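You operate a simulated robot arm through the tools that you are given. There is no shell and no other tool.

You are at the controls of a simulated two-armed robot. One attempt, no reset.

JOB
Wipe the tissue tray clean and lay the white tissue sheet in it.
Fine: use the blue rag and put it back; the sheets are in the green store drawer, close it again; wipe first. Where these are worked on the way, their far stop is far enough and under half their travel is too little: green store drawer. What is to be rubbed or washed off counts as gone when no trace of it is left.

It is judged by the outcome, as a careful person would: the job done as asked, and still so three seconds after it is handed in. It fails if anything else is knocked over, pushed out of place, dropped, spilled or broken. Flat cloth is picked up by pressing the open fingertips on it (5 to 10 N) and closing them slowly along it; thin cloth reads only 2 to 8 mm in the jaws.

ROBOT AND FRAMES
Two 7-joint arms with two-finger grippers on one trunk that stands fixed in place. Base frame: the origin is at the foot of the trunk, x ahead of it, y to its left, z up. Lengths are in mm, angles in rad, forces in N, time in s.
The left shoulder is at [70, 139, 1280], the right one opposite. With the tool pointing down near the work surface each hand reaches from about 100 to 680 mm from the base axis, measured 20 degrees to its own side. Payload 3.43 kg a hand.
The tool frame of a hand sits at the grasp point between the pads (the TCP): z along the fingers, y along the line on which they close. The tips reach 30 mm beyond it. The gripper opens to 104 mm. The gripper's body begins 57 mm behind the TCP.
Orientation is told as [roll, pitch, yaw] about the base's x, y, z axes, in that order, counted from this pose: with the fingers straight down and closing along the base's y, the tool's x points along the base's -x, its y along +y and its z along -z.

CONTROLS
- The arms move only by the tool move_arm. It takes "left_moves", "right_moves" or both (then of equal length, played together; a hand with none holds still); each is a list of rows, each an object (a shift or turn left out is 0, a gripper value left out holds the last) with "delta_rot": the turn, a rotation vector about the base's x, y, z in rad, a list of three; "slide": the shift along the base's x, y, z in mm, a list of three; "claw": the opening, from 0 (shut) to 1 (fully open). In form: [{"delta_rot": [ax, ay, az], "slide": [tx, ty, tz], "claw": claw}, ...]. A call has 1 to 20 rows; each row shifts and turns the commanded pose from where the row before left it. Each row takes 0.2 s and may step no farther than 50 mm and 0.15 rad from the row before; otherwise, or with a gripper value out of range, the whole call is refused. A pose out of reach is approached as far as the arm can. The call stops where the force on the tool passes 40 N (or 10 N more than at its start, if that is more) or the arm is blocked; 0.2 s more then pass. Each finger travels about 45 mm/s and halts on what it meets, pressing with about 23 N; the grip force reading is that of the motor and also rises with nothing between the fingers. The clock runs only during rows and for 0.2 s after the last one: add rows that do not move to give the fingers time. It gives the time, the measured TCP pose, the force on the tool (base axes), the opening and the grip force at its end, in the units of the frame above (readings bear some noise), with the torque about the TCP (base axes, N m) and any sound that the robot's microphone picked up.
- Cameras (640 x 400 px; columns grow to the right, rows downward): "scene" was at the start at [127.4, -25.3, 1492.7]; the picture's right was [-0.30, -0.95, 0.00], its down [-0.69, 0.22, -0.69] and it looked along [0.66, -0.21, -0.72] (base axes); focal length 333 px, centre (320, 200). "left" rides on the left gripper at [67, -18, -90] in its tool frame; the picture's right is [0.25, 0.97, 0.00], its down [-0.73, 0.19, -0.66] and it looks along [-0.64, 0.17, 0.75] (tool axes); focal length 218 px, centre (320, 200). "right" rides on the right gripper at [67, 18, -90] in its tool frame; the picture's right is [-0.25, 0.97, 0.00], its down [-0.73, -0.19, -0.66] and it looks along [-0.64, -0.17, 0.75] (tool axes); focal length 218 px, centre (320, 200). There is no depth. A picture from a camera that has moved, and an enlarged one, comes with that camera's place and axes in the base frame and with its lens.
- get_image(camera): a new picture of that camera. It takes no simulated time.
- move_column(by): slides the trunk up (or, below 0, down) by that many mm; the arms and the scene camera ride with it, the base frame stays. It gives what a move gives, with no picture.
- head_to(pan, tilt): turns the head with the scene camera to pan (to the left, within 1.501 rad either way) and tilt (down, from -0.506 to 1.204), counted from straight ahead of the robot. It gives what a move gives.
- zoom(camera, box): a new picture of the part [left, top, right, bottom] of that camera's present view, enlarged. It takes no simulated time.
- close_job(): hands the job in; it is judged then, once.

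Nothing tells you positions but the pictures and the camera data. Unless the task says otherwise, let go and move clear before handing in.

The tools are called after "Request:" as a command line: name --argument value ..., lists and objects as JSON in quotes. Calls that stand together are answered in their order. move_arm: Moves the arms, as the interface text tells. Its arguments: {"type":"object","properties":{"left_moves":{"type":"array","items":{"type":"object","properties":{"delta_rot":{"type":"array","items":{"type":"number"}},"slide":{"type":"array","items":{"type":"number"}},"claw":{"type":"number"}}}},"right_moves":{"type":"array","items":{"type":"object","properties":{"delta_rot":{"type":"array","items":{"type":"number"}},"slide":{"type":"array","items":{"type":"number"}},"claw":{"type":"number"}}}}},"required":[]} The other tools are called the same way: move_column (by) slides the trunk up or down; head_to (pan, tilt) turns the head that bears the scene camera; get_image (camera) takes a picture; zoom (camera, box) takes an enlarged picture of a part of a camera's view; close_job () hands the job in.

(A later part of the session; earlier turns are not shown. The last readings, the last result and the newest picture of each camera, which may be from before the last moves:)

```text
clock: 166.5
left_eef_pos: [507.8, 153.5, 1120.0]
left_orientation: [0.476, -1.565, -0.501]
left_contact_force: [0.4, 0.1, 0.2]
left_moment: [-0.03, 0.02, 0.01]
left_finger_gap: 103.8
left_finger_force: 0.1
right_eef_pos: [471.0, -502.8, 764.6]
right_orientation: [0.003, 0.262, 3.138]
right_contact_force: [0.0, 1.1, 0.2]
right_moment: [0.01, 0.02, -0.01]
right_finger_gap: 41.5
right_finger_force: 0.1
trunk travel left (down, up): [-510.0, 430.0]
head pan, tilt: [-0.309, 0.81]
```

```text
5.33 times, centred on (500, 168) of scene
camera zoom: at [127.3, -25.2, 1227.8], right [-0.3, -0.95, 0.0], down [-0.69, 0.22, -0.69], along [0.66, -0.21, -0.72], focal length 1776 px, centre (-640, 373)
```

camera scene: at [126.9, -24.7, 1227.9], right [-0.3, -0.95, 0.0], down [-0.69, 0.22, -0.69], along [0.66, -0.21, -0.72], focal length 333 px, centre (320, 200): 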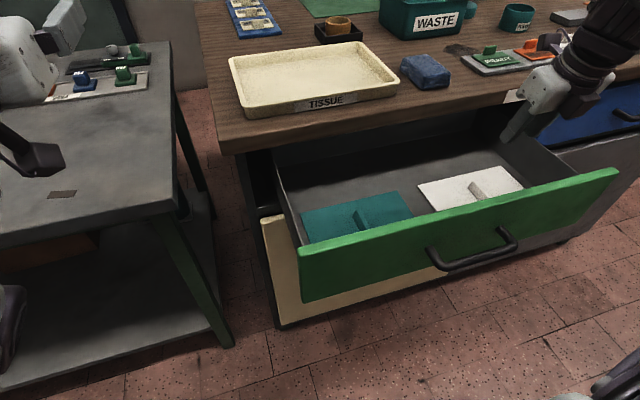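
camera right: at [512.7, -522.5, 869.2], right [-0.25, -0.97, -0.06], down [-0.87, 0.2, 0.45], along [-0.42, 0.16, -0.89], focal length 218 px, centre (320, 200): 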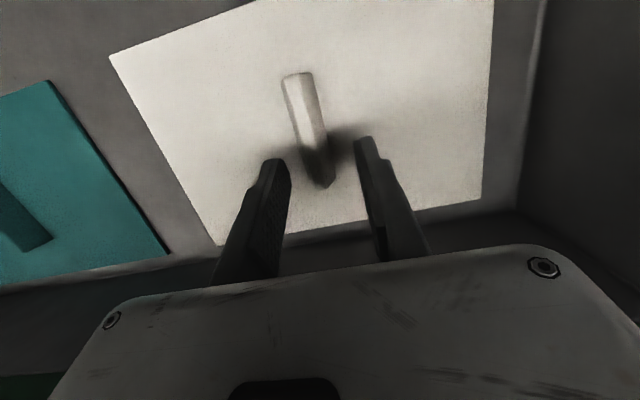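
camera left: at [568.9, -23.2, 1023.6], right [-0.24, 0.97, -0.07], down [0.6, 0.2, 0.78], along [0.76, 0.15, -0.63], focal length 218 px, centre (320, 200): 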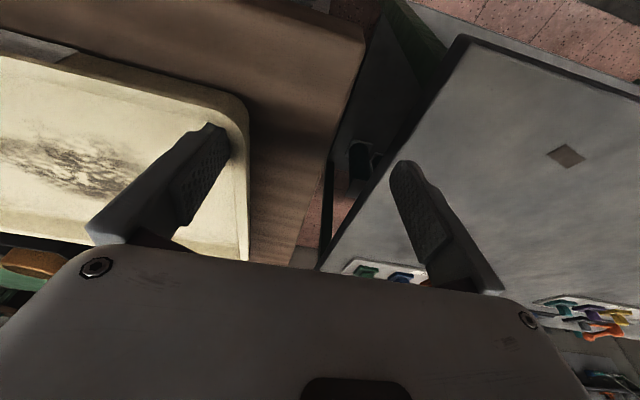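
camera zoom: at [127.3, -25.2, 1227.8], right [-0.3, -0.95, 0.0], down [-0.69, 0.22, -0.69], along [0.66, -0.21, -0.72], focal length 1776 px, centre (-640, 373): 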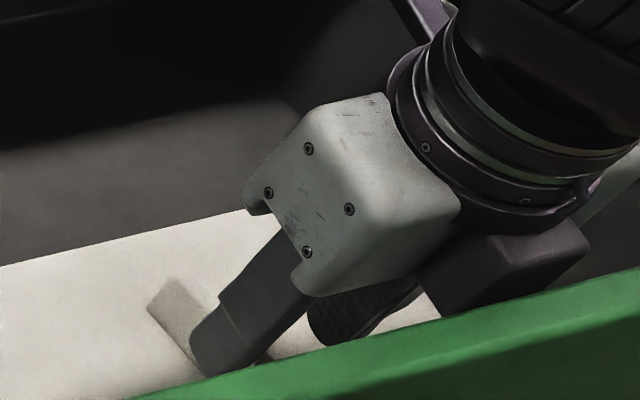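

The fin is centred between the fingers. I'll lower 3 mm more and close on it.

Request:
move_arm --right_moves '[{"slide": [0, 0, -3]}, {"slide": [0, 0, 0], "claw": 0.3}, {"claw": 0.2}, {"claw": 0.1}, {"claw": 0.05}, {"claw": 0.0}, {"claw": 0.0}]'

Request:
get_image --camera "right"

```text
clock: 168.1
left_eef_pos: [506.5, 151.3, 1122.1]
left_orientation: [0.491, -1.564, -0.516]
left_contact_force: [-0.1, -0.3, 0.4]
left_moment: [0.02, -0.01, 0.03]
left_finger_gap: 103.9
left_finger_force: 0.0
right_eef_pos: [471.0, -503.4, 763.2]
right_orientation: [0.003, 0.261, 3.139]
right_contact_force: [0.2, 0.6, -0.2]
right_moment: [0.02, 0.02, -0.01]
right_finger_gap: 0.0
right_finger_force: 23.0
trunk travel left (down, up): [-510.0, 430.0]
head pan, tilt: [-0.309, 0.81]
```

```text
taken
camera right: at [512.3, -522.5, 866.5], right [-0.25, -0.97, -0.06], down [-0.87, 0.2, 0.45], along [-0.42, 0.16, -0.89], focal length 218 px, centre (320, 200)
```

right: 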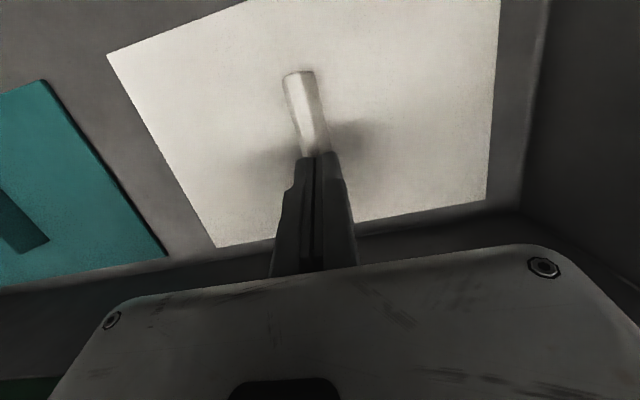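

The jaws closed above the fin. By triangulation the sheet is at z ≈ 719 and the fin's top at z ≈ 734, so I need to go about 9 mm lower. I'll open, lower and close again.

Request:
move_arm --right_moves '[{"claw": 0.2}, {"claw": 0.3}, {"claw": 0.3}, {"slide": [0, 0, -4], "claw": 0.3}, {"slide": [0, 0, -4]}, {"slide": [0, 0, 0]}]'

Request:
get_image --camera "right"

```text
clock: 169.5
left_eef_pos: [508.0, 150.9, 1121.5]
left_orientation: [0.482, -1.564, -0.507]
left_contact_force: [-0.3, 0.7, 0.1]
left_moment: [-0.01, 0.03, -0.03]
left_finger_gap: 103.8
left_finger_force: 0.0
right_eef_pos: [470.6, -504.1, 754.3]
right_orientation: [0.005, 0.261, 3.138]
right_contact_force: [0.4, -0.3, 0.2]
right_moment: [0.02, -0.02, -0.02]
right_finger_gap: 31.1
right_finger_force: 0.0
trunk travel left (down, up): [-510.0, 430.0]
head pan, tilt: [-0.309, 0.81]
```

```text
taken
camera right: at [512.5, -522.4, 858.1], right [-0.25, -0.97, -0.06], down [-0.87, 0.2, 0.45], along [-0.42, 0.16, -0.89], focal length 218 px, centre (320, 200)
```

right: 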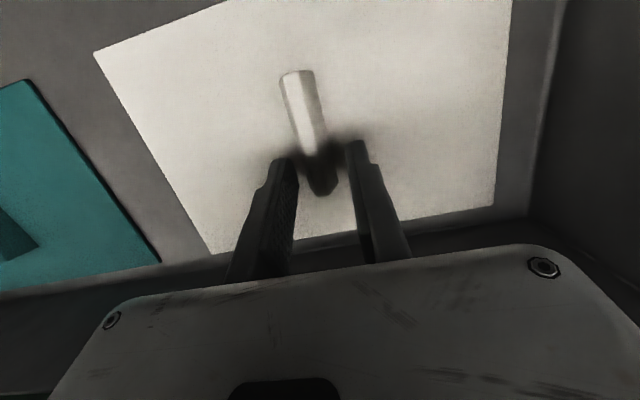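

Request:
move_arm --right_moves '[{"slide": [0, 0, -2]}, {"slide": [0, 0, 0]}, {"claw": 0.2}, {"claw": 0.12}, {"claw": 0.06}, {"claw": 0.0}, {"claw": 0.0}]'

Request:
get_image --camera "right"

```text
clock: 171.1
left_eef_pos: [507.5, 150.6, 1120.9]
left_orientation: [0.486, -1.566, -0.511]
left_contact_force: [0.8, 0.3, -0.1]
left_moment: [0.0, -0.01, 0.0]
left_finger_gap: 104.1
left_finger_force: 0.1
right_eef_pos: [471.1, -502.7, 751.5]
right_orientation: [0.004, 0.261, 3.138]
right_contact_force: [0.0, 0.3, -0.5]
right_moment: [0.0, -0.01, 0.03]
right_finger_gap: 12.0
right_finger_force: 23.0
trunk travel left (down, up): [-510.0, 430.0]
head pan, tilt: [-0.309, 0.81]
```

```text
taken
camera right: at [512.4, -522.5, 856.1], right [-0.25, -0.97, -0.06], down [-0.87, 0.2, 0.45], along [-0.42, 0.16, -0.89], focal length 218 px, centre (320, 200)
```

right: 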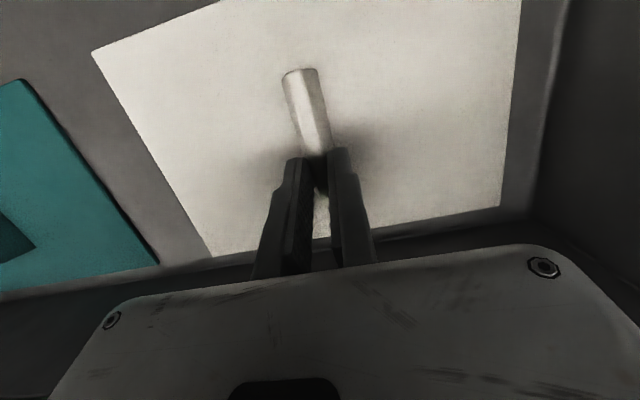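

The fin is gripped, 12 mm thick. For the later re-tilting I'd like a touch more finger clearance above the sheet, so I'll regrip 3 mm higher and then lift a little to test.

Request:
move_arm --right_moves '[{"claw": 0.2}, {"claw": 0.2}, {"slide": [0, 0, 3], "claw": 0.2}, {"slide": [0, 0, 0], "claw": 0.1}, {"claw": 0.05}, {"claw": 0.0}, {"claw": 0.0}, {"claw": 0.0}]'

Request:
move_arm --right_moves '[{"slide": [0, 0, 10]}, {"slide": [0, 0, 15]}, {"slide": [0, 0, 15]}, {"slide": [0, 0, 0]}]'

Request:
get_image --camera "right"

Request:
zoom --camera "scene" --box '[380, 100, 600, 238]'

```text
clock: 172.9
left_eef_pos: [508.0, 152.5, 1121.1]
left_orientation: [0.489, -1.564, -0.513]
left_contact_force: [0.6, 0.2, 0.0]
left_moment: [-0.04, 0.02, -0.01]
left_finger_gap: 103.8
left_finger_force: 0.0
right_eef_pos: [470.4, -504.6, 755.8]
right_orientation: [0.003, 0.261, 3.137]
right_contact_force: [0.0, 0.3, -1.0]
right_moment: [0.03, 0.02, -0.03]
right_finger_gap: 9.2
right_finger_force: 23.3
trunk travel left (down, up): [-510.0, 430.0]
head pan, tilt: [-0.309, 0.81]
```

```text
clock: 173.9
left_eef_pos: [507.5, 151.0, 1121.7]
left_orientation: [0.506, -1.567, -0.53]
left_contact_force: [-0.1, 0.6, 0.4]
left_moment: [-0.01, 0.06, 0.01]
left_finger_gap: 104.3
left_finger_force: 0.1
right_eef_pos: [470.8, -505.7, 795.1]
right_orientation: [0.002, 0.26, 3.137]
right_contact_force: [0.6, -0.1, 0.7]
right_moment: [-0.02, -0.01, 0.04]
right_finger_gap: 8.5
right_finger_force: 23.0
trunk travel left (down, up): [-510.0, 430.0]
head pan, tilt: [-0.309, 0.81]
```

```text
taken
camera right: at [511.8, -524.4, 898.3], right [-0.25, -0.97, -0.06], down [-0.87, 0.2, 0.45], along [-0.42, 0.17, -0.89], focal length 218 px, centre (320, 200)
```

right: 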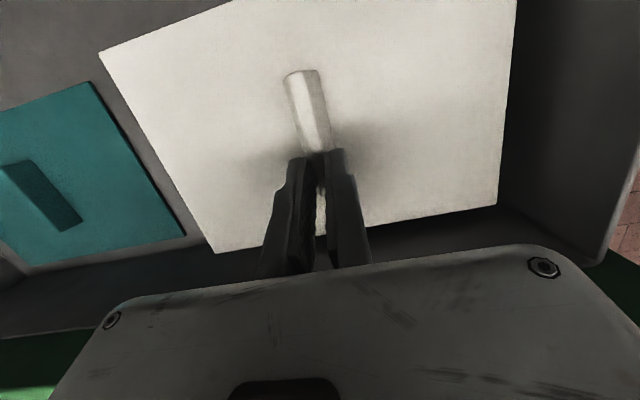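

```text
2.90 times, centred on (490, 169) of scene
camera zoom: at [127.6, -25.5, 1227.8], right [-0.3, -0.95, 0.0], down [-0.69, 0.22, -0.69], along [0.66, -0.21, -0.72], focal length 965 px, centre (-173, 290)
```

zoom: 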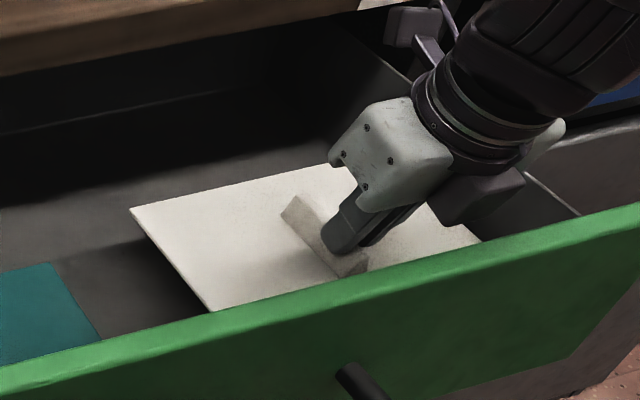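

It lifts, but the gap shrank as I raised it: the fin tapers towards the top, so that grip is shaky. I'll set it back down and regrip lower where it's thicker.

Request:
move_arm --right_moves '[{"slide": [0, 0, -15]}, {"slide": [0, 0, -15]}, {"slide": [0, 0, -9]}, {"slide": [0, 0, 0]}]'

Request:
move_arm --right_moves '[{"claw": 0.12}, {"claw": 0.2}, {"claw": 0.2}, {"slide": [0, 0, -4], "claw": 0.2}, {"slide": [0, 0, 0]}]'

Request:
get_image --camera "right"

```text
clock: 174.9
left_eef_pos: [507.6, 153.0, 1120.6]
left_orientation: [0.474, -1.566, -0.5]
left_contact_force: [0.9, 0.1, -0.9]
left_moment: [0.0, -0.03, 0.01]
left_finger_gap: 104.0
left_finger_force: 0.1
right_eef_pos: [470.3, -505.5, 754.3]
right_orientation: [0.002, 0.259, 3.138]
right_contact_force: [0.3, -0.6, -0.3]
right_moment: [-0.01, -0.01, 0.0]
right_finger_gap: 8.4
right_finger_force: 22.9
trunk travel left (down, up): [-510.0, 430.0]
head pan, tilt: [-0.309, 0.81]
```

```text
clock: 176.1
left_eef_pos: [506.4, 152.9, 1121.5]
left_orientation: [0.478, -1.565, -0.503]
left_contact_force: [1.0, -0.6, -1.0]
left_moment: [-0.01, 0.0, -0.01]
left_finger_gap: 103.6
left_finger_force: 0.0
right_eef_pos: [470.0, -503.9, 750.9]
right_orientation: [0.003, 0.262, 3.138]
right_contact_force: [0.0, -0.3, 0.8]
right_moment: [0.01, 0.03, 0.02]
right_finger_gap: 20.7
right_finger_force: 0.1
trunk travel left (down, up): [-510.0, 430.0]
head pan, tilt: [-0.309, 0.81]
```

```text
taken
camera right: at [511.8, -523.2, 855.6], right [-0.25, -0.97, -0.06], down [-0.87, 0.2, 0.45], along [-0.42, 0.16, -0.89], focal length 218 px, centre (320, 200)
```

right: 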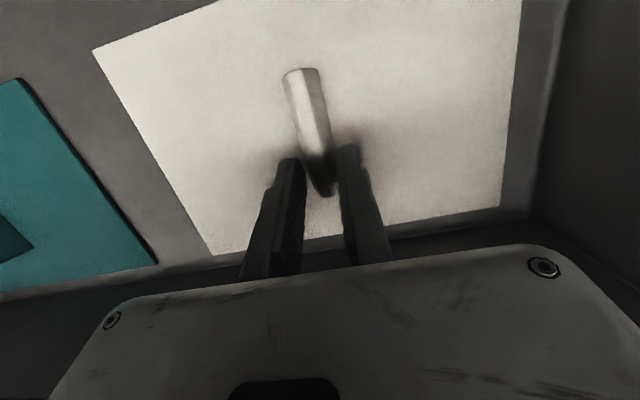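

I'll shift 8 mm forward for a fuller grip on the fin and close.

Request:
move_arm --right_moves '[{"slide": [8, 0, 0], "claw": 0.25}, {"slide": [0, 0, -1]}, {"slide": [0, 0, 0]}, {"claw": 0.15}, {"claw": 0.08}, {"claw": 0.0}, {"claw": 0.0}, {"claw": 0.0}]'

Request:
move_arm --right_moves '[{"slide": [0, 0, 8]}, {"slide": [0, 0, 15]}, {"slide": [0, 0, 15]}, {"slide": [0, 0, 0]}]'

Request:
get_image --camera "right"

```text
clock: 177.9
left_eef_pos: [507.3, 152.4, 1121.4]
left_orientation: [0.484, -1.565, -0.506]
left_contact_force: [0.0, 0.3, 0.4]
left_moment: [0.02, -0.05, 0.01]
left_finger_gap: 103.8
left_finger_force: 0.1
right_eef_pos: [479.0, -505.2, 750.1]
right_orientation: [0.004, 0.26, 3.139]
right_contact_force: [-0.8, 0.1, -0.8]
right_moment: [-0.02, -0.02, -0.02]
right_finger_gap: 12.8
right_finger_force: 22.7
trunk travel left (down, up): [-510.0, 430.0]
head pan, tilt: [-0.309, 0.81]
```

```text
clock: 178.9
left_eef_pos: [507.4, 151.9, 1120.9]
left_orientation: [0.501, -1.566, -0.525]
left_contact_force: [0.4, 0.4, 0.2]
left_moment: [-0.03, -0.02, 0.01]
left_finger_gap: 103.7
left_finger_force: 0.0
right_eef_pos: [479.4, -504.9, 788.6]
right_orientation: [0.003, 0.261, 3.137]
right_contact_force: [-0.1, -0.3, -0.5]
right_moment: [0.04, 0.0, -0.01]
right_finger_gap: 12.6
right_finger_force: 23.0
trunk travel left (down, up): [-510.0, 430.0]
head pan, tilt: [-0.309, 0.81]
```

```text
taken
camera right: at [520.7, -522.9, 892.6], right [-0.25, -0.97, -0.06], down [-0.87, 0.2, 0.45], along [-0.42, 0.17, -0.89], focal length 218 px, centre (320, 200)
```

right: 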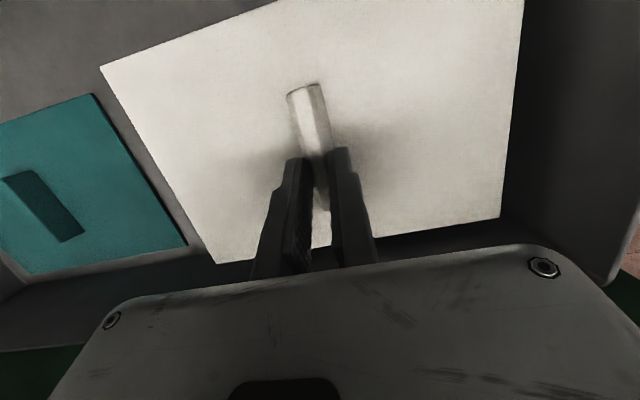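

The grip holds at 12.6 mm and the sheet is up. I'll lift it straight out of the drawer, midway between the front panel and the counter edge.

Request:
move_arm --right_moves '[{"slide": [-2, 0, 25]}, {"slide": [-2, 0, 30]}, {"slide": [0, 0, 30]}, {"slide": [0, 0, 30]}, {"slide": [0, 0, 0]}]'

Request:
get_image --camera "scene"

```text
clock: 180.1
left_eef_pos: [507.7, 151.3, 1121.9]
left_orientation: [0.551, -1.567, -0.574]
left_contact_force: [0.0, -1.2, 0.0]
left_moment: [0.0, 0.04, 0.05]
left_finger_gap: 104.0
left_finger_force: 0.0
right_eef_pos: [476.0, -503.9, 904.3]
right_orientation: [0.004, 0.262, 3.138]
right_contact_force: [0.7, -0.2, 0.1]
right_moment: [0.01, 0.01, -0.03]
right_finger_gap: 12.1
right_finger_force: 22.9
trunk travel left (down, up): [-510.0, 430.0]
head pan, tilt: [-0.309, 0.81]
```

```text
taken
camera scene: at [127.7, -25.8, 1227.7], right [-0.3, -0.95, 0.0], down [-0.69, 0.22, -0.69], along [0.66, -0.21, -0.72], focal length 333 px, centre (320, 200)
```

scene: 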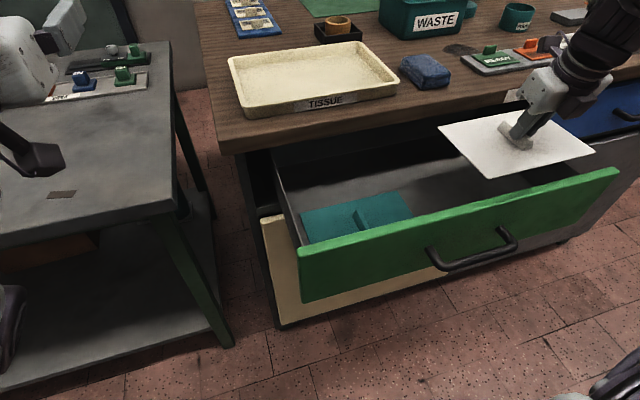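

The sheet is out and level. I'll raise it above everything on the counter, then tilt the hand forward so the arm can reach the tray.

Request:
move_arm --right_moves '[{"slide": [0, 2, 25]}, {"slide": [0, 4, 30]}, {"slide": [0, 4, 30]}, {"slide": [0, 4, 30]}, {"slide": [0, 4, 15]}, {"slide": [0, 0, 0]}]'

Request:
move_arm --right_moves '[{"slide": [10, 5, 0], "delta_rot": [0, -0.08, 0]}, {"slide": [12, 5, 0], "delta_rot": [0, -0.1, 0]}, {"slide": [14, 5, 0], "delta_rot": [0, -0.1, 0]}, {"slide": [14, 5, 0], "delta_rot": [0, -0.1, 0]}, {"slide": [14, 5, 0], "delta_rot": [0, -0.1, 0]}, {"slide": [14, 5, 0], "delta_rot": [0, -0.1, 0]}, {"slide": [10, 0, 0], "delta_rot": [0, -0.06, 0]}, {"slide": [0, 0, 0]}]'

Request:
get_image --camera "scene"

Request:
get_image --camera "right"

```text
clock: 181.5
left_eef_pos: [507.5, 150.9, 1121.1]
left_orientation: [0.509, -1.565, -0.533]
left_contact_force: [-0.3, 0.3, -1.2]
left_moment: [-0.02, 0.01, 0.03]
left_finger_gap: 104.1
left_finger_force: 0.0
right_eef_pos: [476.4, -485.9, 1032.3]
right_orientation: [0.002, 0.261, 3.139]
right_contact_force: [0.1, 0.2, -0.8]
right_moment: [0.0, -0.05, 0.0]
right_finger_gap: 12.0
right_finger_force: 23.2
trunk travel left (down, up): [-510.0, 430.0]
head pan, tilt: [-0.309, 0.81]
```

```text
clock: 183.3
left_eef_pos: [507.2, 152.8, 1121.5]
left_orientation: [0.465, -1.565, -0.49]
left_contact_force: [0.0, 0.1, -0.3]
left_moment: [-0.02, 0.02, 0.01]
left_finger_gap: 103.8
left_finger_force: 0.0
right_eef_pos: [562.5, -455.7, 1034.3]
right_orientation: [-0.001, 0.901, 3.136]
right_contact_force: [-0.1, 0.2, -1.4]
right_moment: [-0.01, 0.05, -0.02]
right_finger_gap: 11.0
right_finger_force: 22.7
trunk travel left (down, up): [-510.0, 430.0]
head pan, tilt: [-0.309, 0.81]
```

```text
taken
camera scene: at [127.1, -25.0, 1227.8], right [-0.3, -0.95, 0.0], down [-0.69, 0.22, -0.69], along [0.66, -0.21, -0.72], focal length 333 px, centre (320, 200)
```

scene: 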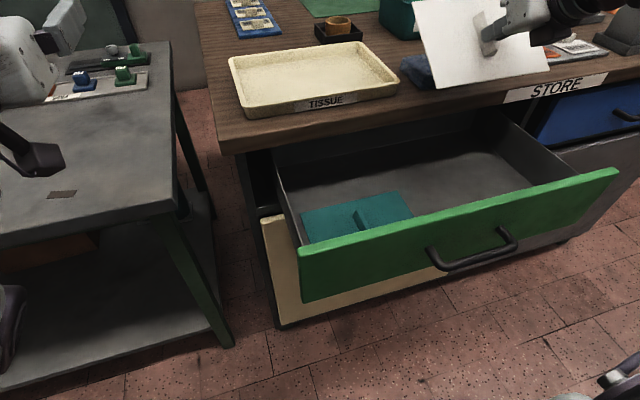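

```text
taken
camera right: at [533.5, -474.3, 1143.3], right [-0.16, -0.97, -0.2], down [-0.97, 0.2, -0.17], along [0.2, 0.17, -0.97], focal length 218 px, centre (320, 200)
```

right: 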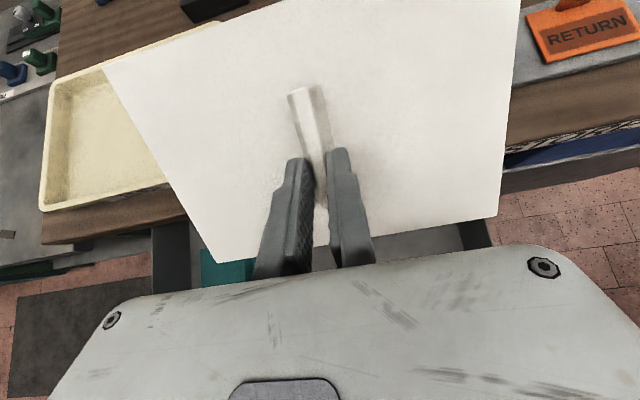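

Holding well. Next I'll move forward over the counter, then left over the tray, watching for reach flags.

Request:
move_arm --right_moves '[{"slide": [20, 8, 0]}, {"slide": [28, 12, 0]}, {"slide": [30, 14, 0]}, {"slide": [30, 14, 0]}, {"slide": [25, 14, 0]}, {"slide": [15, 12, 0]}, {"slide": [0, 0, 0]}]'

Request:
get_image --camera "scene"

```text
clock: 184.9
left_eef_pos: [506.1, 151.0, 1122.3]
left_orientation: [0.585, -1.565, -0.609]
left_contact_force: [0.3, -0.9, 0.2]
left_moment: [0.0, 0.0, 0.02]
left_finger_gap: 103.8
left_finger_force: 0.1
right_eef_pos: [709.6, -381.8, 1033.5]
right_orientation: [-0.002, 0.9, 3.136]
right_contact_force: [0.2, -0.1, 0.5]
right_moment: [0.01, -0.04, 0.01]
right_finger_gap: 10.4
right_finger_force: 23.1
trunk travel left (down, up): [-510.0, 430.0]
head pan, tilt: [-0.309, 0.81]
```

```text
taken
camera scene: at [127.0, -25.6, 1227.8], right [-0.3, -0.95, 0.0], down [-0.69, 0.22, -0.69], along [0.66, -0.21, -0.72], focal length 333 px, centre (320, 200)
```

scene: 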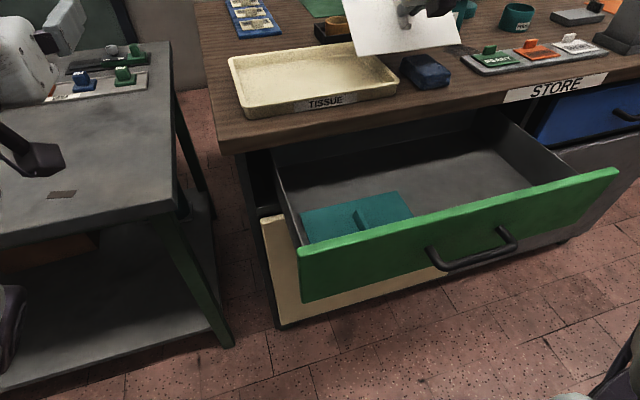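

The fin is creeping slowly in the jaws, so I'll move left over the tray now without delay.

Request:
move_arm --right_moves '[{"slide": [0, 22, -3]}, {"slide": [1, 30, -5]}, {"slide": [1, 32, -5]}, {"slide": [1, 32, -5]}, {"slide": [0, 32, -5]}, {"slide": [0, 22, -5]}, {"slide": [0, 10, -5]}]'

Request:
get_image --camera "scene"

Request:
get_image --camera "right"

```text
clock: 186.5
left_eef_pos: [506.8, 152.0, 1121.4]
left_orientation: [0.546, -1.565, -0.573]
left_contact_force: [0.5, -0.1, 0.4]
left_moment: [0.01, 0.0, -0.01]
left_finger_gap: 104.0
left_finger_force: 0.0
right_eef_pos: [714.5, -212.8, 1005.7]
right_orientation: [0.002, 0.899, 3.136]
right_contact_force: [-0.2, -0.2, -0.2]
right_moment: [0.01, 0.01, 0.01]
right_finger_gap: 10.2
right_finger_force: 22.9
right hand out of reach, approached as far as the arm can: row 7
trunk travel left (down, up): [-510.0, 430.0]
head pan, tilt: [-0.309, 0.81]
```

```text
taken
camera scene: at [126.8, -25.3, 1227.9], right [-0.3, -0.95, 0.0], down [-0.69, 0.22, -0.69], along [0.66, -0.21, -0.72], focal length 333 px, centre (320, 200)
```

scene: 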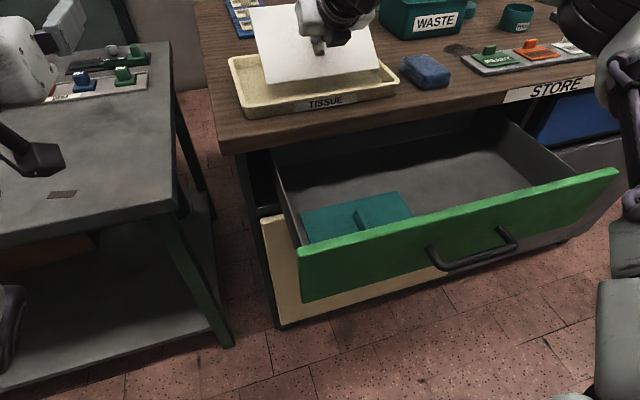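

```text
taken
camera right: at [684.9, -231.8, 1114.7], right [-0.16, -0.97, -0.2], down [-0.97, 0.2, -0.16], along [0.2, 0.16, -0.97], focal length 218 px, centre (320, 200)
```

right: 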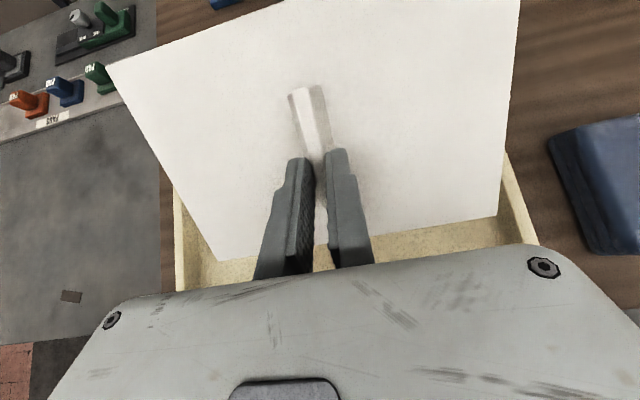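

The sheet is over the tray. To centre it about 10 mm further left I'll add a bit more tilt, which gives more reach, and then begin lowering.

Request:
move_arm --right_moves '[{"slide": [-2, 4, 0], "delta_rot": [0, -0.08, 0]}, {"slide": [0, 7, 0], "delta_rot": [0, -0.06, 0]}, {"slide": [0, 0, -8]}, {"slide": [0, 0, -10]}]'

Request:
get_image --camera "right"

Request:
zoom --camera "scene" --box '[210, 0, 430, 138]'

```text
clock: 187.5
left_eef_pos: [508.2, 151.8, 1120.4]
left_orientation: [0.454, -1.567, -0.477]
left_contact_force: [-0.4, -0.4, 0.1]
left_moment: [-0.03, -0.01, 0.0]
left_finger_gap: 104.1
left_finger_force: 0.1
right_eef_pos: [710.7, -202.1, 986.9]
right_orientation: [-0.003, 1.039, 3.134]
right_contact_force: [0.2, 0.1, -0.4]
right_moment: [0.03, -0.02, -0.01]
right_finger_gap: 9.8
right_finger_force: 22.6
trunk travel left (down, up): [-510.0, 430.0]
head pan, tilt: [-0.309, 0.81]
```

```text
taken
camera right: at [668.1, -220.5, 1090.6], right [-0.13, -0.97, -0.22], down [-0.93, 0.2, -0.3], along [0.33, 0.17, -0.93], focal length 218 px, centre (320, 200)
```

right: 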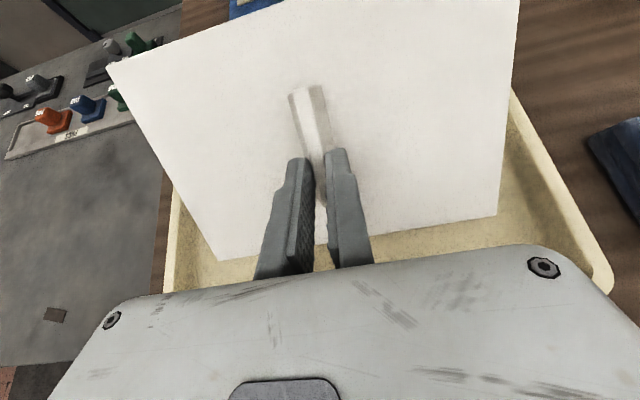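

```text
2.90 times, centred on (320, 69) of scene
camera zoom: at [127.7, -25.2, 1227.8], right [-0.3, -0.95, 0.0], down [-0.69, 0.22, -0.69], along [0.66, -0.21, -0.72], focal length 965 px, centre (320, 580)
```

zoom: 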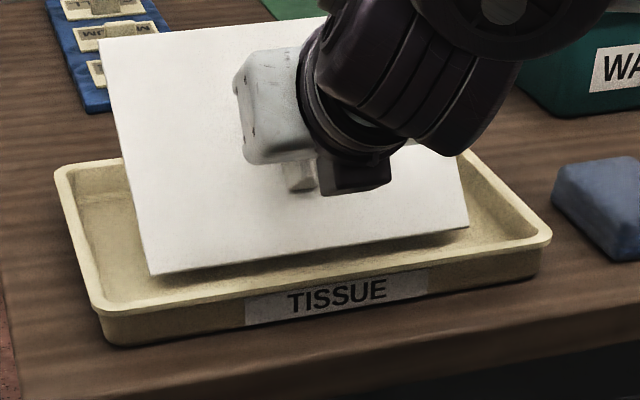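

It's well centred. I'll lower in small steps until the near edge touches the tray floor.

Request:
move_arm --right_moves '[{"slide": [1, 0, -6]}, {"slide": [1, 0, -6]}, {"slide": [0, 0, -4]}, {"slide": [0, 0, 0]}]'

Request:
zoom --camera "scene" --box '[210, 0, 430, 138]'

```text
clock: 188.5
left_eef_pos: [505.8, 151.4, 1123.9]
left_orientation: [0.648, -1.567, -0.673]
left_contact_force: [0.2, -0.8, 0.0]
left_moment: [0.01, -0.04, 0.02]
left_finger_gap: 103.7
left_finger_force: 0.0
right_eef_pos: [712.9, -202.1, 976.0]
right_orientation: [-0.008, 1.049, 3.13]
right_contact_force: [6.1, -2.4, 19.3]
right_moment: [-0.02, 0.01, -0.06]
right_finger_gap: 9.6
right_finger_force: 23.4
trunk travel left (down, up): [-510.0, 430.0]
head pan, tilt: [-0.309, 0.81]
```

```text
2.90 times, centred on (320, 69) of scene
camera zoom: at [125.3, -24.7, 1228.3], right [-0.3, -0.95, 0.0], down [-0.69, 0.22, -0.69], along [0.66, -0.21, -0.72], focal length 965 px, centre (320, 580)
```

zoom: 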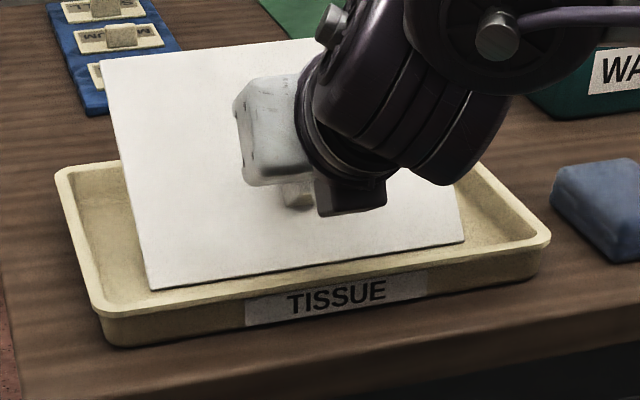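

The near edge is on the floor. To finish centred, the sheet's near edge should be about 14 mm further back, so I'll ease up, shift back, and then roll the sheet down flat along an arc.

Request:
move_arm --right_moves '[{"slide": [0, 0, 7]}, {"slide": [-7, 0, 0]}, {"slide": [-7, 0, 0]}, {"slide": [0, 0, -3]}, {"slide": [0, 0, 0]}]'

Request:
zoom --camera "scene" --box '[210, 0, 430, 138]'

```text
clock: 189.7
left_eef_pos: [507.5, 151.0, 1121.6]
left_orientation: [0.517, -1.566, -0.541]
left_contact_force: [0.6, -0.2, -0.6]
left_moment: [0.01, 0.0, -0.03]
left_finger_gap: 104.1
left_finger_force: 0.2
right_eef_pos: [699.6, -200.8, 975.7]
right_orientation: [-0.001, 1.042, 3.134]
right_contact_force: [-0.6, -1.1, 3.7]
right_moment: [0.02, 0.14, -0.01]
right_finger_gap: 8.4
right_finger_force: 23.0
trunk travel left (down, up): [-510.0, 430.0]
head pan, tilt: [-0.309, 0.81]
```

```text
2.90 times, centred on (320, 69) of scene
camera zoom: at [126.7, -25.1, 1227.9], right [-0.3, -0.95, 0.0], down [-0.69, 0.22, -0.69], along [0.66, -0.21, -0.72], focal length 965 px, centre (320, 580)
```

zoom: 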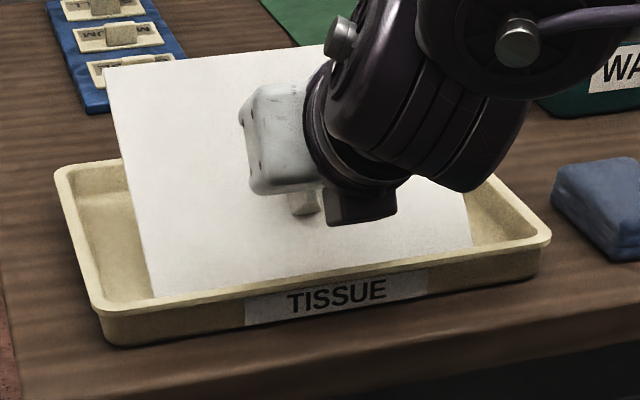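

Request:
move_arm --right_moves '[{"slide": [5, 0, -4]}, {"slide": [5, 0, -5]}, {"slide": [4, 0, -5]}, {"slide": [0, 0, 0]}]'

Request:
zoom --camera "scene" --box '[210, 0, 430, 138]'

Request:
get_image --camera "right"

```text
clock: 190.7
left_eef_pos: [505.1, 152.9, 1121.6]
left_orientation: [0.533, -1.569, -0.559]
left_contact_force: [0.1, -0.2, 0.6]
left_moment: [0.0, -0.01, -0.02]
left_finger_gap: 104.1
left_finger_force: 0.0
right_eef_pos: [713.2, -199.5, 962.8]
right_orientation: [-0.001, 1.045, 3.136]
right_contact_force: [3.8, -0.3, 18.0]
right_moment: [-0.04, 0.23, 0.0]
right_finger_gap: 7.5
right_finger_force: 23.4
trunk travel left (down, up): [-510.0, 430.0]
head pan, tilt: [-0.309, 0.81]
```

```text
2.90 times, centred on (320, 69) of scene
camera zoom: at [125.6, -24.3, 1228.1], right [-0.3, -0.95, 0.0], down [-0.69, 0.22, -0.69], along [0.66, -0.21, -0.72], focal length 965 px, centre (320, 580)
```

zoom: 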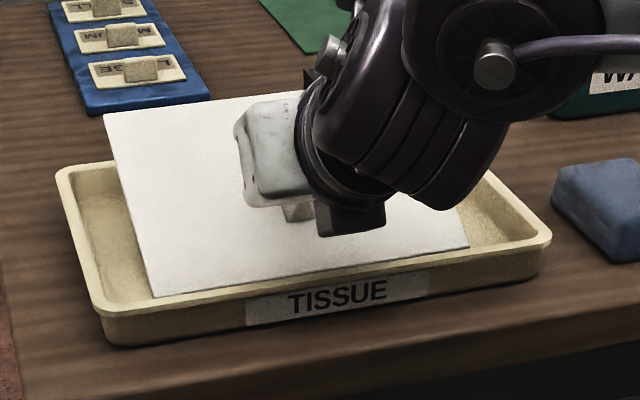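

```text
taken
camera right: at [668.4, -218.8, 1067.0], right [-0.13, -0.97, -0.22], down [-0.93, 0.2, -0.3], along [0.33, 0.17, -0.93], focal length 218 px, centre (320, 200)
```

right: 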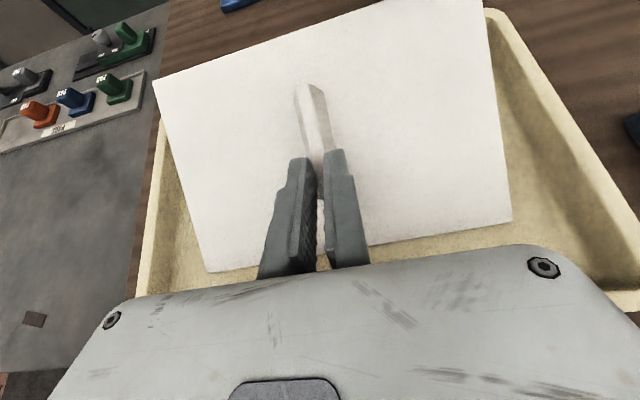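

It's rolling down nicely. I'll continue along the arc.

Request:
move_arm --right_moves '[{"slide": [4, 0, -3]}, {"slide": [4, 0, -4]}, {"slide": [3, 0, -4]}, {"slide": [0, 0, 0]}]'

Request:
zoom --camera "scene" --box '[210, 0, 430, 138]'

Request:
get_image --camera "right"

```text
clock: 191.7
left_eef_pos: [504.9, 152.5, 1123.4]
left_orientation: [0.716, -1.568, -0.739]
left_contact_force: [0.9, 0.7, 0.3]
left_moment: [-0.01, -0.01, -0.03]
left_finger_gap: 103.8
left_finger_force: 0.1
right_eef_pos: [722.8, -201.1, 952.2]
right_orientation: [-0.001, 1.042, 3.136]
right_contact_force: [-7.6, 2.0, 10.2]
right_moment: [0.06, 0.25, -0.01]
right_finger_gap: 6.4
right_finger_force: 22.4
trunk travel left (down, up): [-510.0, 430.0]
head pan, tilt: [-0.309, 0.81]
```

```text
2.90 times, centred on (320, 69) of scene
camera zoom: at [124.4, -24.4, 1228.1], right [-0.3, -0.95, 0.0], down [-0.69, 0.22, -0.69], along [0.66, -0.21, -0.72], focal length 965 px, centre (320, 580)
```

zoom: 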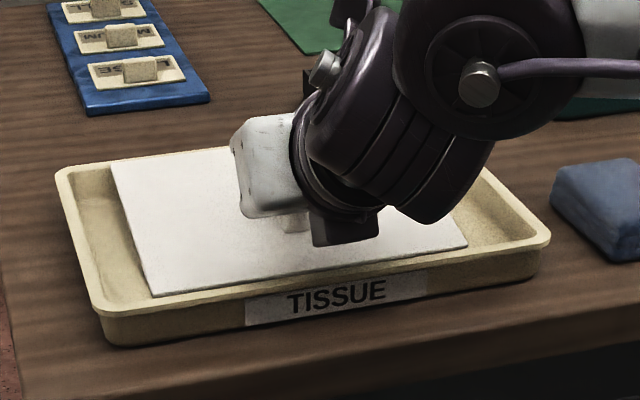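

```text
taken
camera right: at [678.8, -219.3, 1055.7], right [-0.13, -0.97, -0.22], down [-0.93, 0.19, -0.3], along [0.33, 0.17, -0.93], focal length 218 px, centre (320, 200)
```

right: 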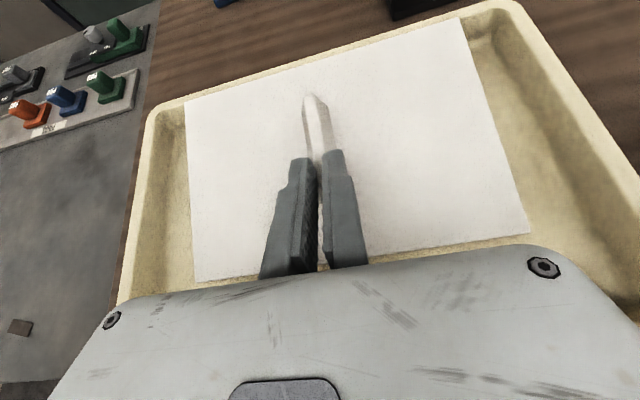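

The sheet lies almost flat in the tray. I'll open the jaws gently to let it settle.

Request:
move_arm --right_moves '[{"slide": [-1, 0, 0.5], "claw": 0.1}, {"claw": 0.15}, {"claw": 0.25}, {"claw": 0.3}, {"claw": 0.3}]'

Request:
get_image --camera "right"

Request:
zoom --camera "scene" --box '[210, 0, 430, 138]'

```text
clock: 192.9
left_eef_pos: [508.4, 151.0, 1122.1]
left_orientation: [0.46, -1.565, -0.485]
left_contact_force: [-1.1, -0.4, -0.3]
left_moment: [0.03, 0.01, 0.02]
left_finger_gap: 103.9
left_finger_force: 0.2
right_eef_pos: [723.6, -201.2, 950.1]
right_orientation: [-0.003, 1.041, 3.136]
right_contact_force: [-0.5, -0.1, -0.6]
right_moment: [0.04, 0.0, 0.02]
right_finger_gap: 31.0
right_finger_force: 0.1
trunk travel left (down, up): [-510.0, 430.0]
head pan, tilt: [-0.309, 0.81]
```

```text
taken
camera right: at [680.0, -219.9, 1054.6], right [-0.13, -0.97, -0.22], down [-0.93, 0.2, -0.3], along [0.33, 0.17, -0.93], focal length 218 px, centre (320, 200)
```

right: 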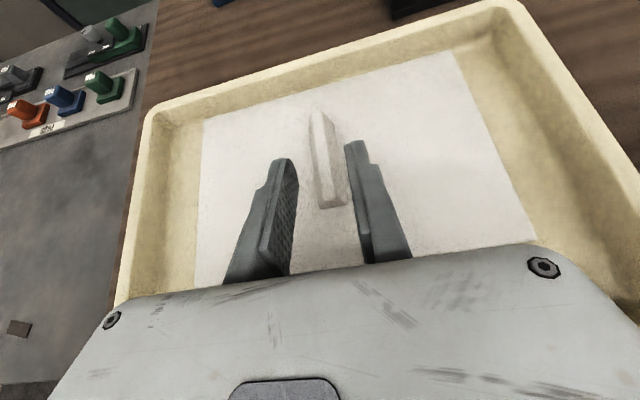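

```text
2.90 times, centred on (320, 69) of scene
camera zoom: at [127.6, -25.2, 1227.8], right [-0.3, -0.95, 0.0], down [-0.69, 0.22, -0.69], along [0.66, -0.21, -0.72], focal length 965 px, centre (320, 580)
```

zoom: 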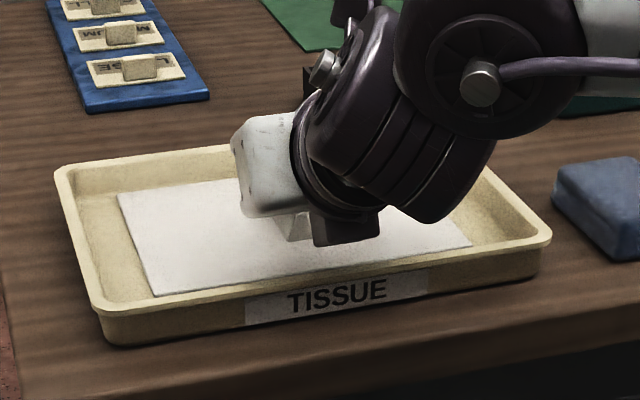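

The sheet lies flat in the tray. I'll withdraw the hand up and back along the finger direction.

Request:
move_arm --right_moves '[{"slide": [-4, 0, 10]}, {"slide": [-10, 0, 20]}, {"slide": [-15, -5, 25]}, {"slide": [-20, -15, 20]}, {"slide": [-20, -25, 10]}, {"slide": [0, 0, 0]}]'

Request:
get_image --camera "scene"

Request:
get_image --camera "right"

```text
clock: 194.3
left_eef_pos: [508.1, 152.8, 1121.1]
left_orientation: [0.275, -1.566, -0.298]
left_contact_force: [0.2, 1.0, -1.1]
left_moment: [-0.02, -0.03, -0.01]
left_finger_gap: 104.2
left_finger_force: 0.0
right_eef_pos: [656.1, -246.0, 1037.1]
right_orientation: [0.0, 1.04, 3.138]
right_contact_force: [0.4, 0.0, -0.1]
right_moment: [0.0, -0.02, 0.01]
right_finger_gap: 31.4
right_finger_force: 0.0
trunk travel left (down, up): [-510.0, 430.0]
head pan, tilt: [-0.309, 0.81]
```

```text
taken
camera scene: at [128.3, -24.3, 1227.7], right [-0.3, -0.95, 0.0], down [-0.69, 0.22, -0.69], along [0.66, -0.21, -0.72], focal length 333 px, centre (320, 200)
```

scene: 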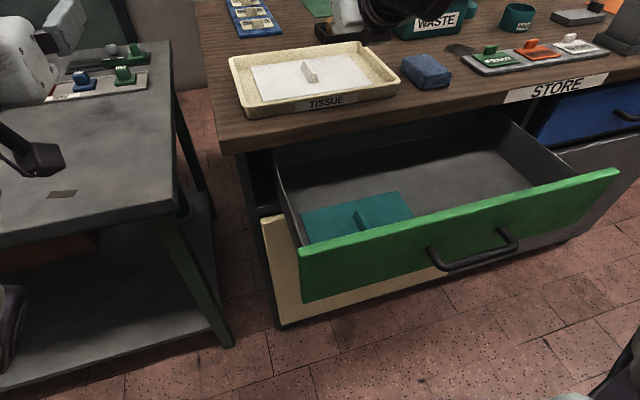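

```text
taken
camera right: at [612.3, -264.3, 1140.0], right [-0.13, -0.97, -0.22], down [-0.94, 0.2, -0.3], along [0.33, 0.16, -0.93], focal length 218 px, centre (320, 200)
```

right: 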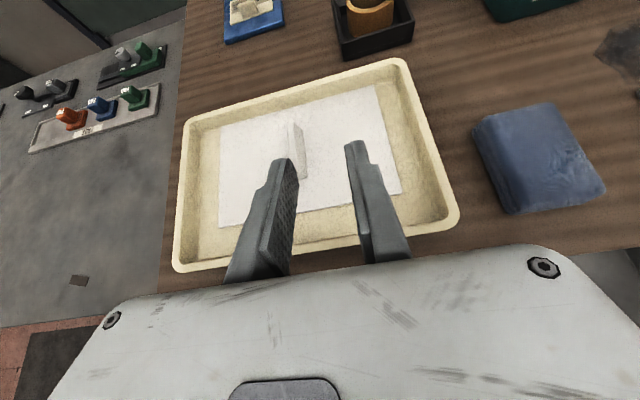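

The sheet sits squarely inside the tray. I'll zoom to confirm, then close the drawer.

Request:
zoom --camera "scene" --box '[210, 20, 430, 138]'

Request:
zoom --camera "right" --box '[160, 40, 480, 280]'

```text
2.91 times, centred on (320, 79) of scene
camera zoom: at [128.3, -24.3, 1227.7], right [-0.3, -0.95, 0.0], down [-0.69, 0.22, -0.69], along [0.66, -0.21, -0.72], focal length 969 px, centre (320, 552)
```

zoom: 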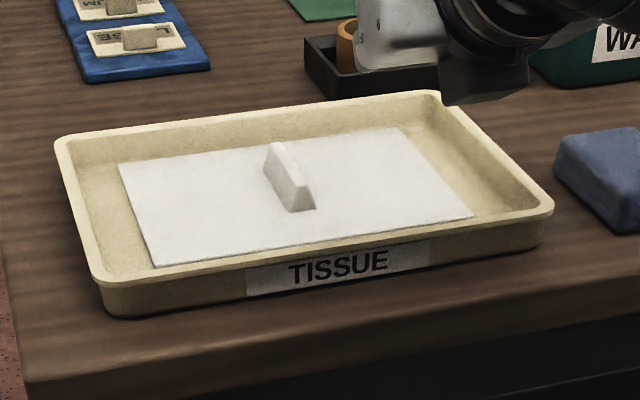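

```text
1.67 times, centred on (320, 160) of right
camera zoom: at [612.3, -264.3, 1140.0], right [-0.13, -0.97, -0.22], down [-0.94, 0.2, -0.3], along [0.33, 0.16, -0.93], focal length 364 px, centre (320, 267)
```

zoom: 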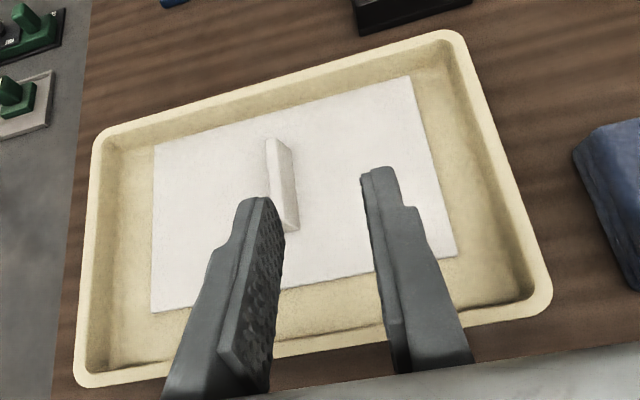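

The sheet is flat and fully inside the tray. To close the drawer I'll push its front panel, away from the handle, at about y = −520 with closed fingers. First I bring the hand back and to the right at a safe height.

Request:
move_arm --right_moves '[{"slide": [-20, -40, 0], "claw": 0.2}, {"slide": [-20, -40, 0], "claw": 0.1}, {"slide": [-20, -40, 0], "claw": 0.0}, {"slide": [-25, -40, 0]}, {"slide": [-25, -40, 0]}, {"slide": [-25, -40, 0]}, {"slide": [-30, -30, 0]}, {"slide": [-30, 0, 0]}, {"slide": [-30, 0, 0]}, {"slide": [0, 0, 0]}]'

Request:
get_image --camera "scene"

```text
clock: 196.5
left_eef_pos: [509.0, 151.5, 1121.1]
left_orientation: [0.429, -1.566, -0.454]
left_contact_force: [0.0, -0.3, 0.5]
left_moment: [0.02, -0.05, 0.0]
left_finger_gap: 104.0
left_finger_force: 0.0
right_eef_pos: [429.8, -516.8, 1034.3]
right_orientation: [-0.004, 1.04, 3.134]
right_contact_force: [1.1, -0.2, 0.1]
right_moment: [-0.01, 0.04, 0.0]
right_finger_gap: 0.1
right_finger_force: 23.2
trunk travel left (down, up): [-510.0, 430.0]
head pan, tilt: [-0.309, 0.81]
```

```text
taken
camera scene: at [128.3, -25.3, 1227.7], right [-0.3, -0.95, 0.0], down [-0.69, 0.22, -0.69], along [0.66, -0.21, -0.72], focal length 333 px, centre (320, 200)
```

scene: 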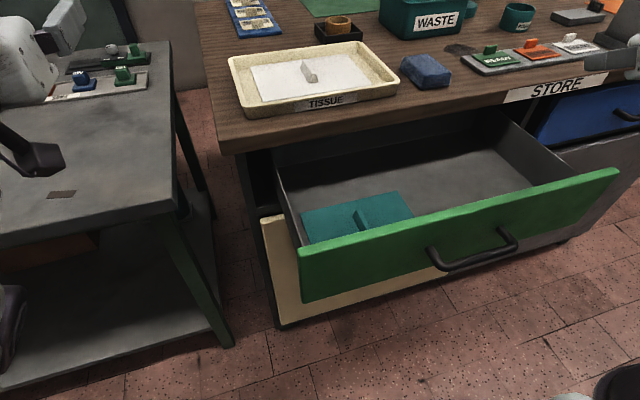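

Request:
move_arm --right_moves '[{"slide": [-30, 0, 0]}, {"slide": [-30, 0, 0]}, {"slide": [-25, 0, 0]}, {"slide": [-20, 0, 0]}, {"slide": [0, 0, 0]}]'

Request:
get_image --camera "right"

```text
clock: 197.7
left_eef_pos: [508.0, 152.2, 1121.7]
left_orientation: [0.481, -1.565, -0.504]
left_contact_force: [0.6, -0.3, -0.3]
left_moment: [-0.01, 0.03, -0.02]
left_finger_gap: 104.1
left_finger_force: 0.0
right_eef_pos: [325.1, -515.8, 1035.2]
right_orientation: [-0.002, 1.041, 3.136]
right_contact_force: [1.1, 0.2, 0.4]
right_moment: [0.01, 0.01, -0.02]
right_finger_gap: 0.0
right_finger_force: 23.6
trunk travel left (down, up): [-510.0, 430.0]
head pan, tilt: [-0.309, 0.81]
```

```text
taken
camera right: at [281.9, -535.7, 1140.2], right [-0.13, -0.97, -0.22], down [-0.93, 0.2, -0.3], along [0.33, 0.17, -0.93], focal length 218 px, centre (320, 200)
```

right: 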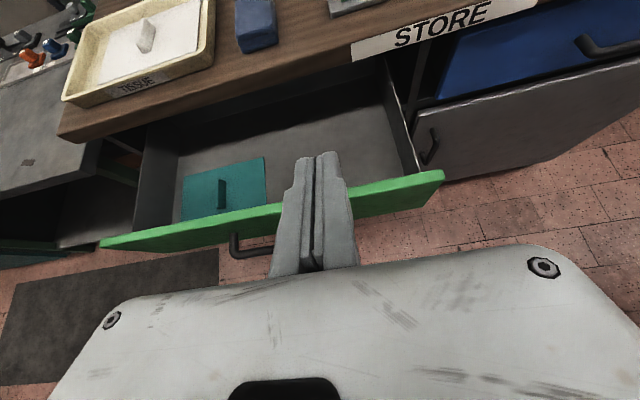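

I'm in front of the panel now. I'll go down to panel height.

Request:
move_arm --right_moves '[{"slide": [-8, 0, -20]}, {"slide": [0, 0, -40]}, {"slide": [0, 0, -40]}, {"slide": [0, 0, -40]}, {"slide": [0, 0, -40]}, {"slide": [0, 0, -35]}, {"slide": [0, 0, 0]}]'

Request:
get_image --camera "right"

Request:
get_image --camera "scene"

```text
clock: 199.3
left_eef_pos: [507.5, 150.6, 1122.2]
left_orientation: [0.447, -1.566, -0.47]
left_contact_force: [0.5, 0.2, 0.0]
left_moment: [-0.03, -0.03, -0.01]
left_finger_gap: 104.1
left_finger_force: 0.0
right_eef_pos: [316.6, -517.3, 822.0]
right_orientation: [-0.002, 1.041, 3.136]
right_contact_force: [-1.1, 0.2, -0.1]
right_moment: [-0.01, 0.01, -0.02]
right_finger_gap: 0.1
right_finger_force: 22.9
trunk travel left (down, up): [-510.0, 430.0]
head pan, tilt: [-0.309, 0.81]
```

```text
taken
camera right: at [272.6, -535.9, 924.7], right [-0.13, -0.97, -0.22], down [-0.93, 0.2, -0.3], along [0.33, 0.16, -0.93], focal length 218 px, centre (320, 200)
```

right: 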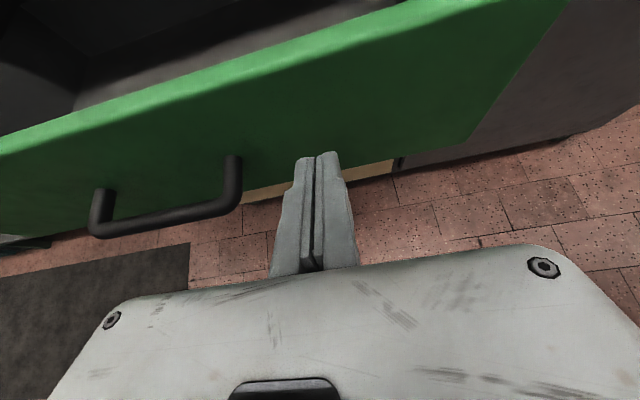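

```text
taken
camera scene: at [126.9, -24.8, 1227.9], right [-0.3, -0.95, 0.0], down [-0.69, 0.22, -0.69], along [0.66, -0.21, -0.72], focal length 333 px, centre (320, 200)
```

scene: 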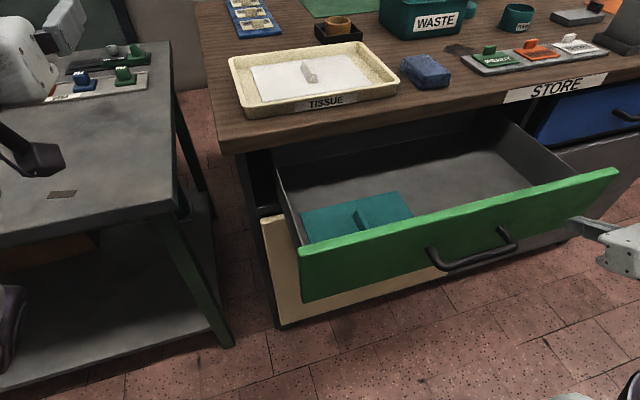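

The fingertips are in front of the panel, clear of the handle. I'll push the drawer in with steady steps.

Request:
move_arm --right_moves '[{"slide": [10, 0, -6]}, {"slide": [10, 0, 0]}, {"slide": [12, 0, 0]}, {"slide": [15, 0, 0]}, {"slide": [15, 0, 0]}, {"slide": [15, 0, 0]}, {"slide": [0, 0, 0]}]'

Request:
get_image --camera "scene"

```text
clock: 200.9
left_eef_pos: [506.6, 151.8, 1122.2]
left_orientation: [0.532, -1.566, -0.554]
left_contact_force: [0.1, -0.1, 0.4]
left_moment: [0.0, 0.01, -0.02]
left_finger_gap: 103.7
left_finger_force: 0.1
right_eef_pos: [395.1, -516.8, 815.5]
right_orientation: [-0.001, 1.04, 3.135]
right_contact_force: [-0.4, 0.1, -0.1]
right_moment: [-0.02, -0.03, 0.03]
right_finger_gap: 0.1
right_finger_force: 34.9
trunk travel left (down, up): [-510.0, 430.0]
head pan, tilt: [-0.309, 0.81]
```

```text
taken
camera scene: at [126.9, -25.2, 1227.9], right [-0.3, -0.95, 0.0], down [-0.69, 0.22, -0.69], along [0.66, -0.21, -0.72], focal length 333 px, centre (320, 200)
```

scene: 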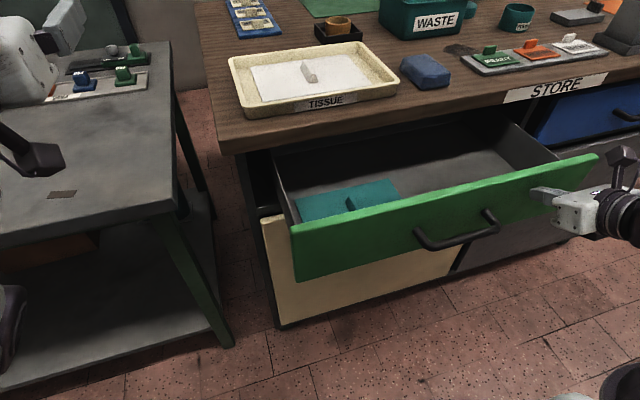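

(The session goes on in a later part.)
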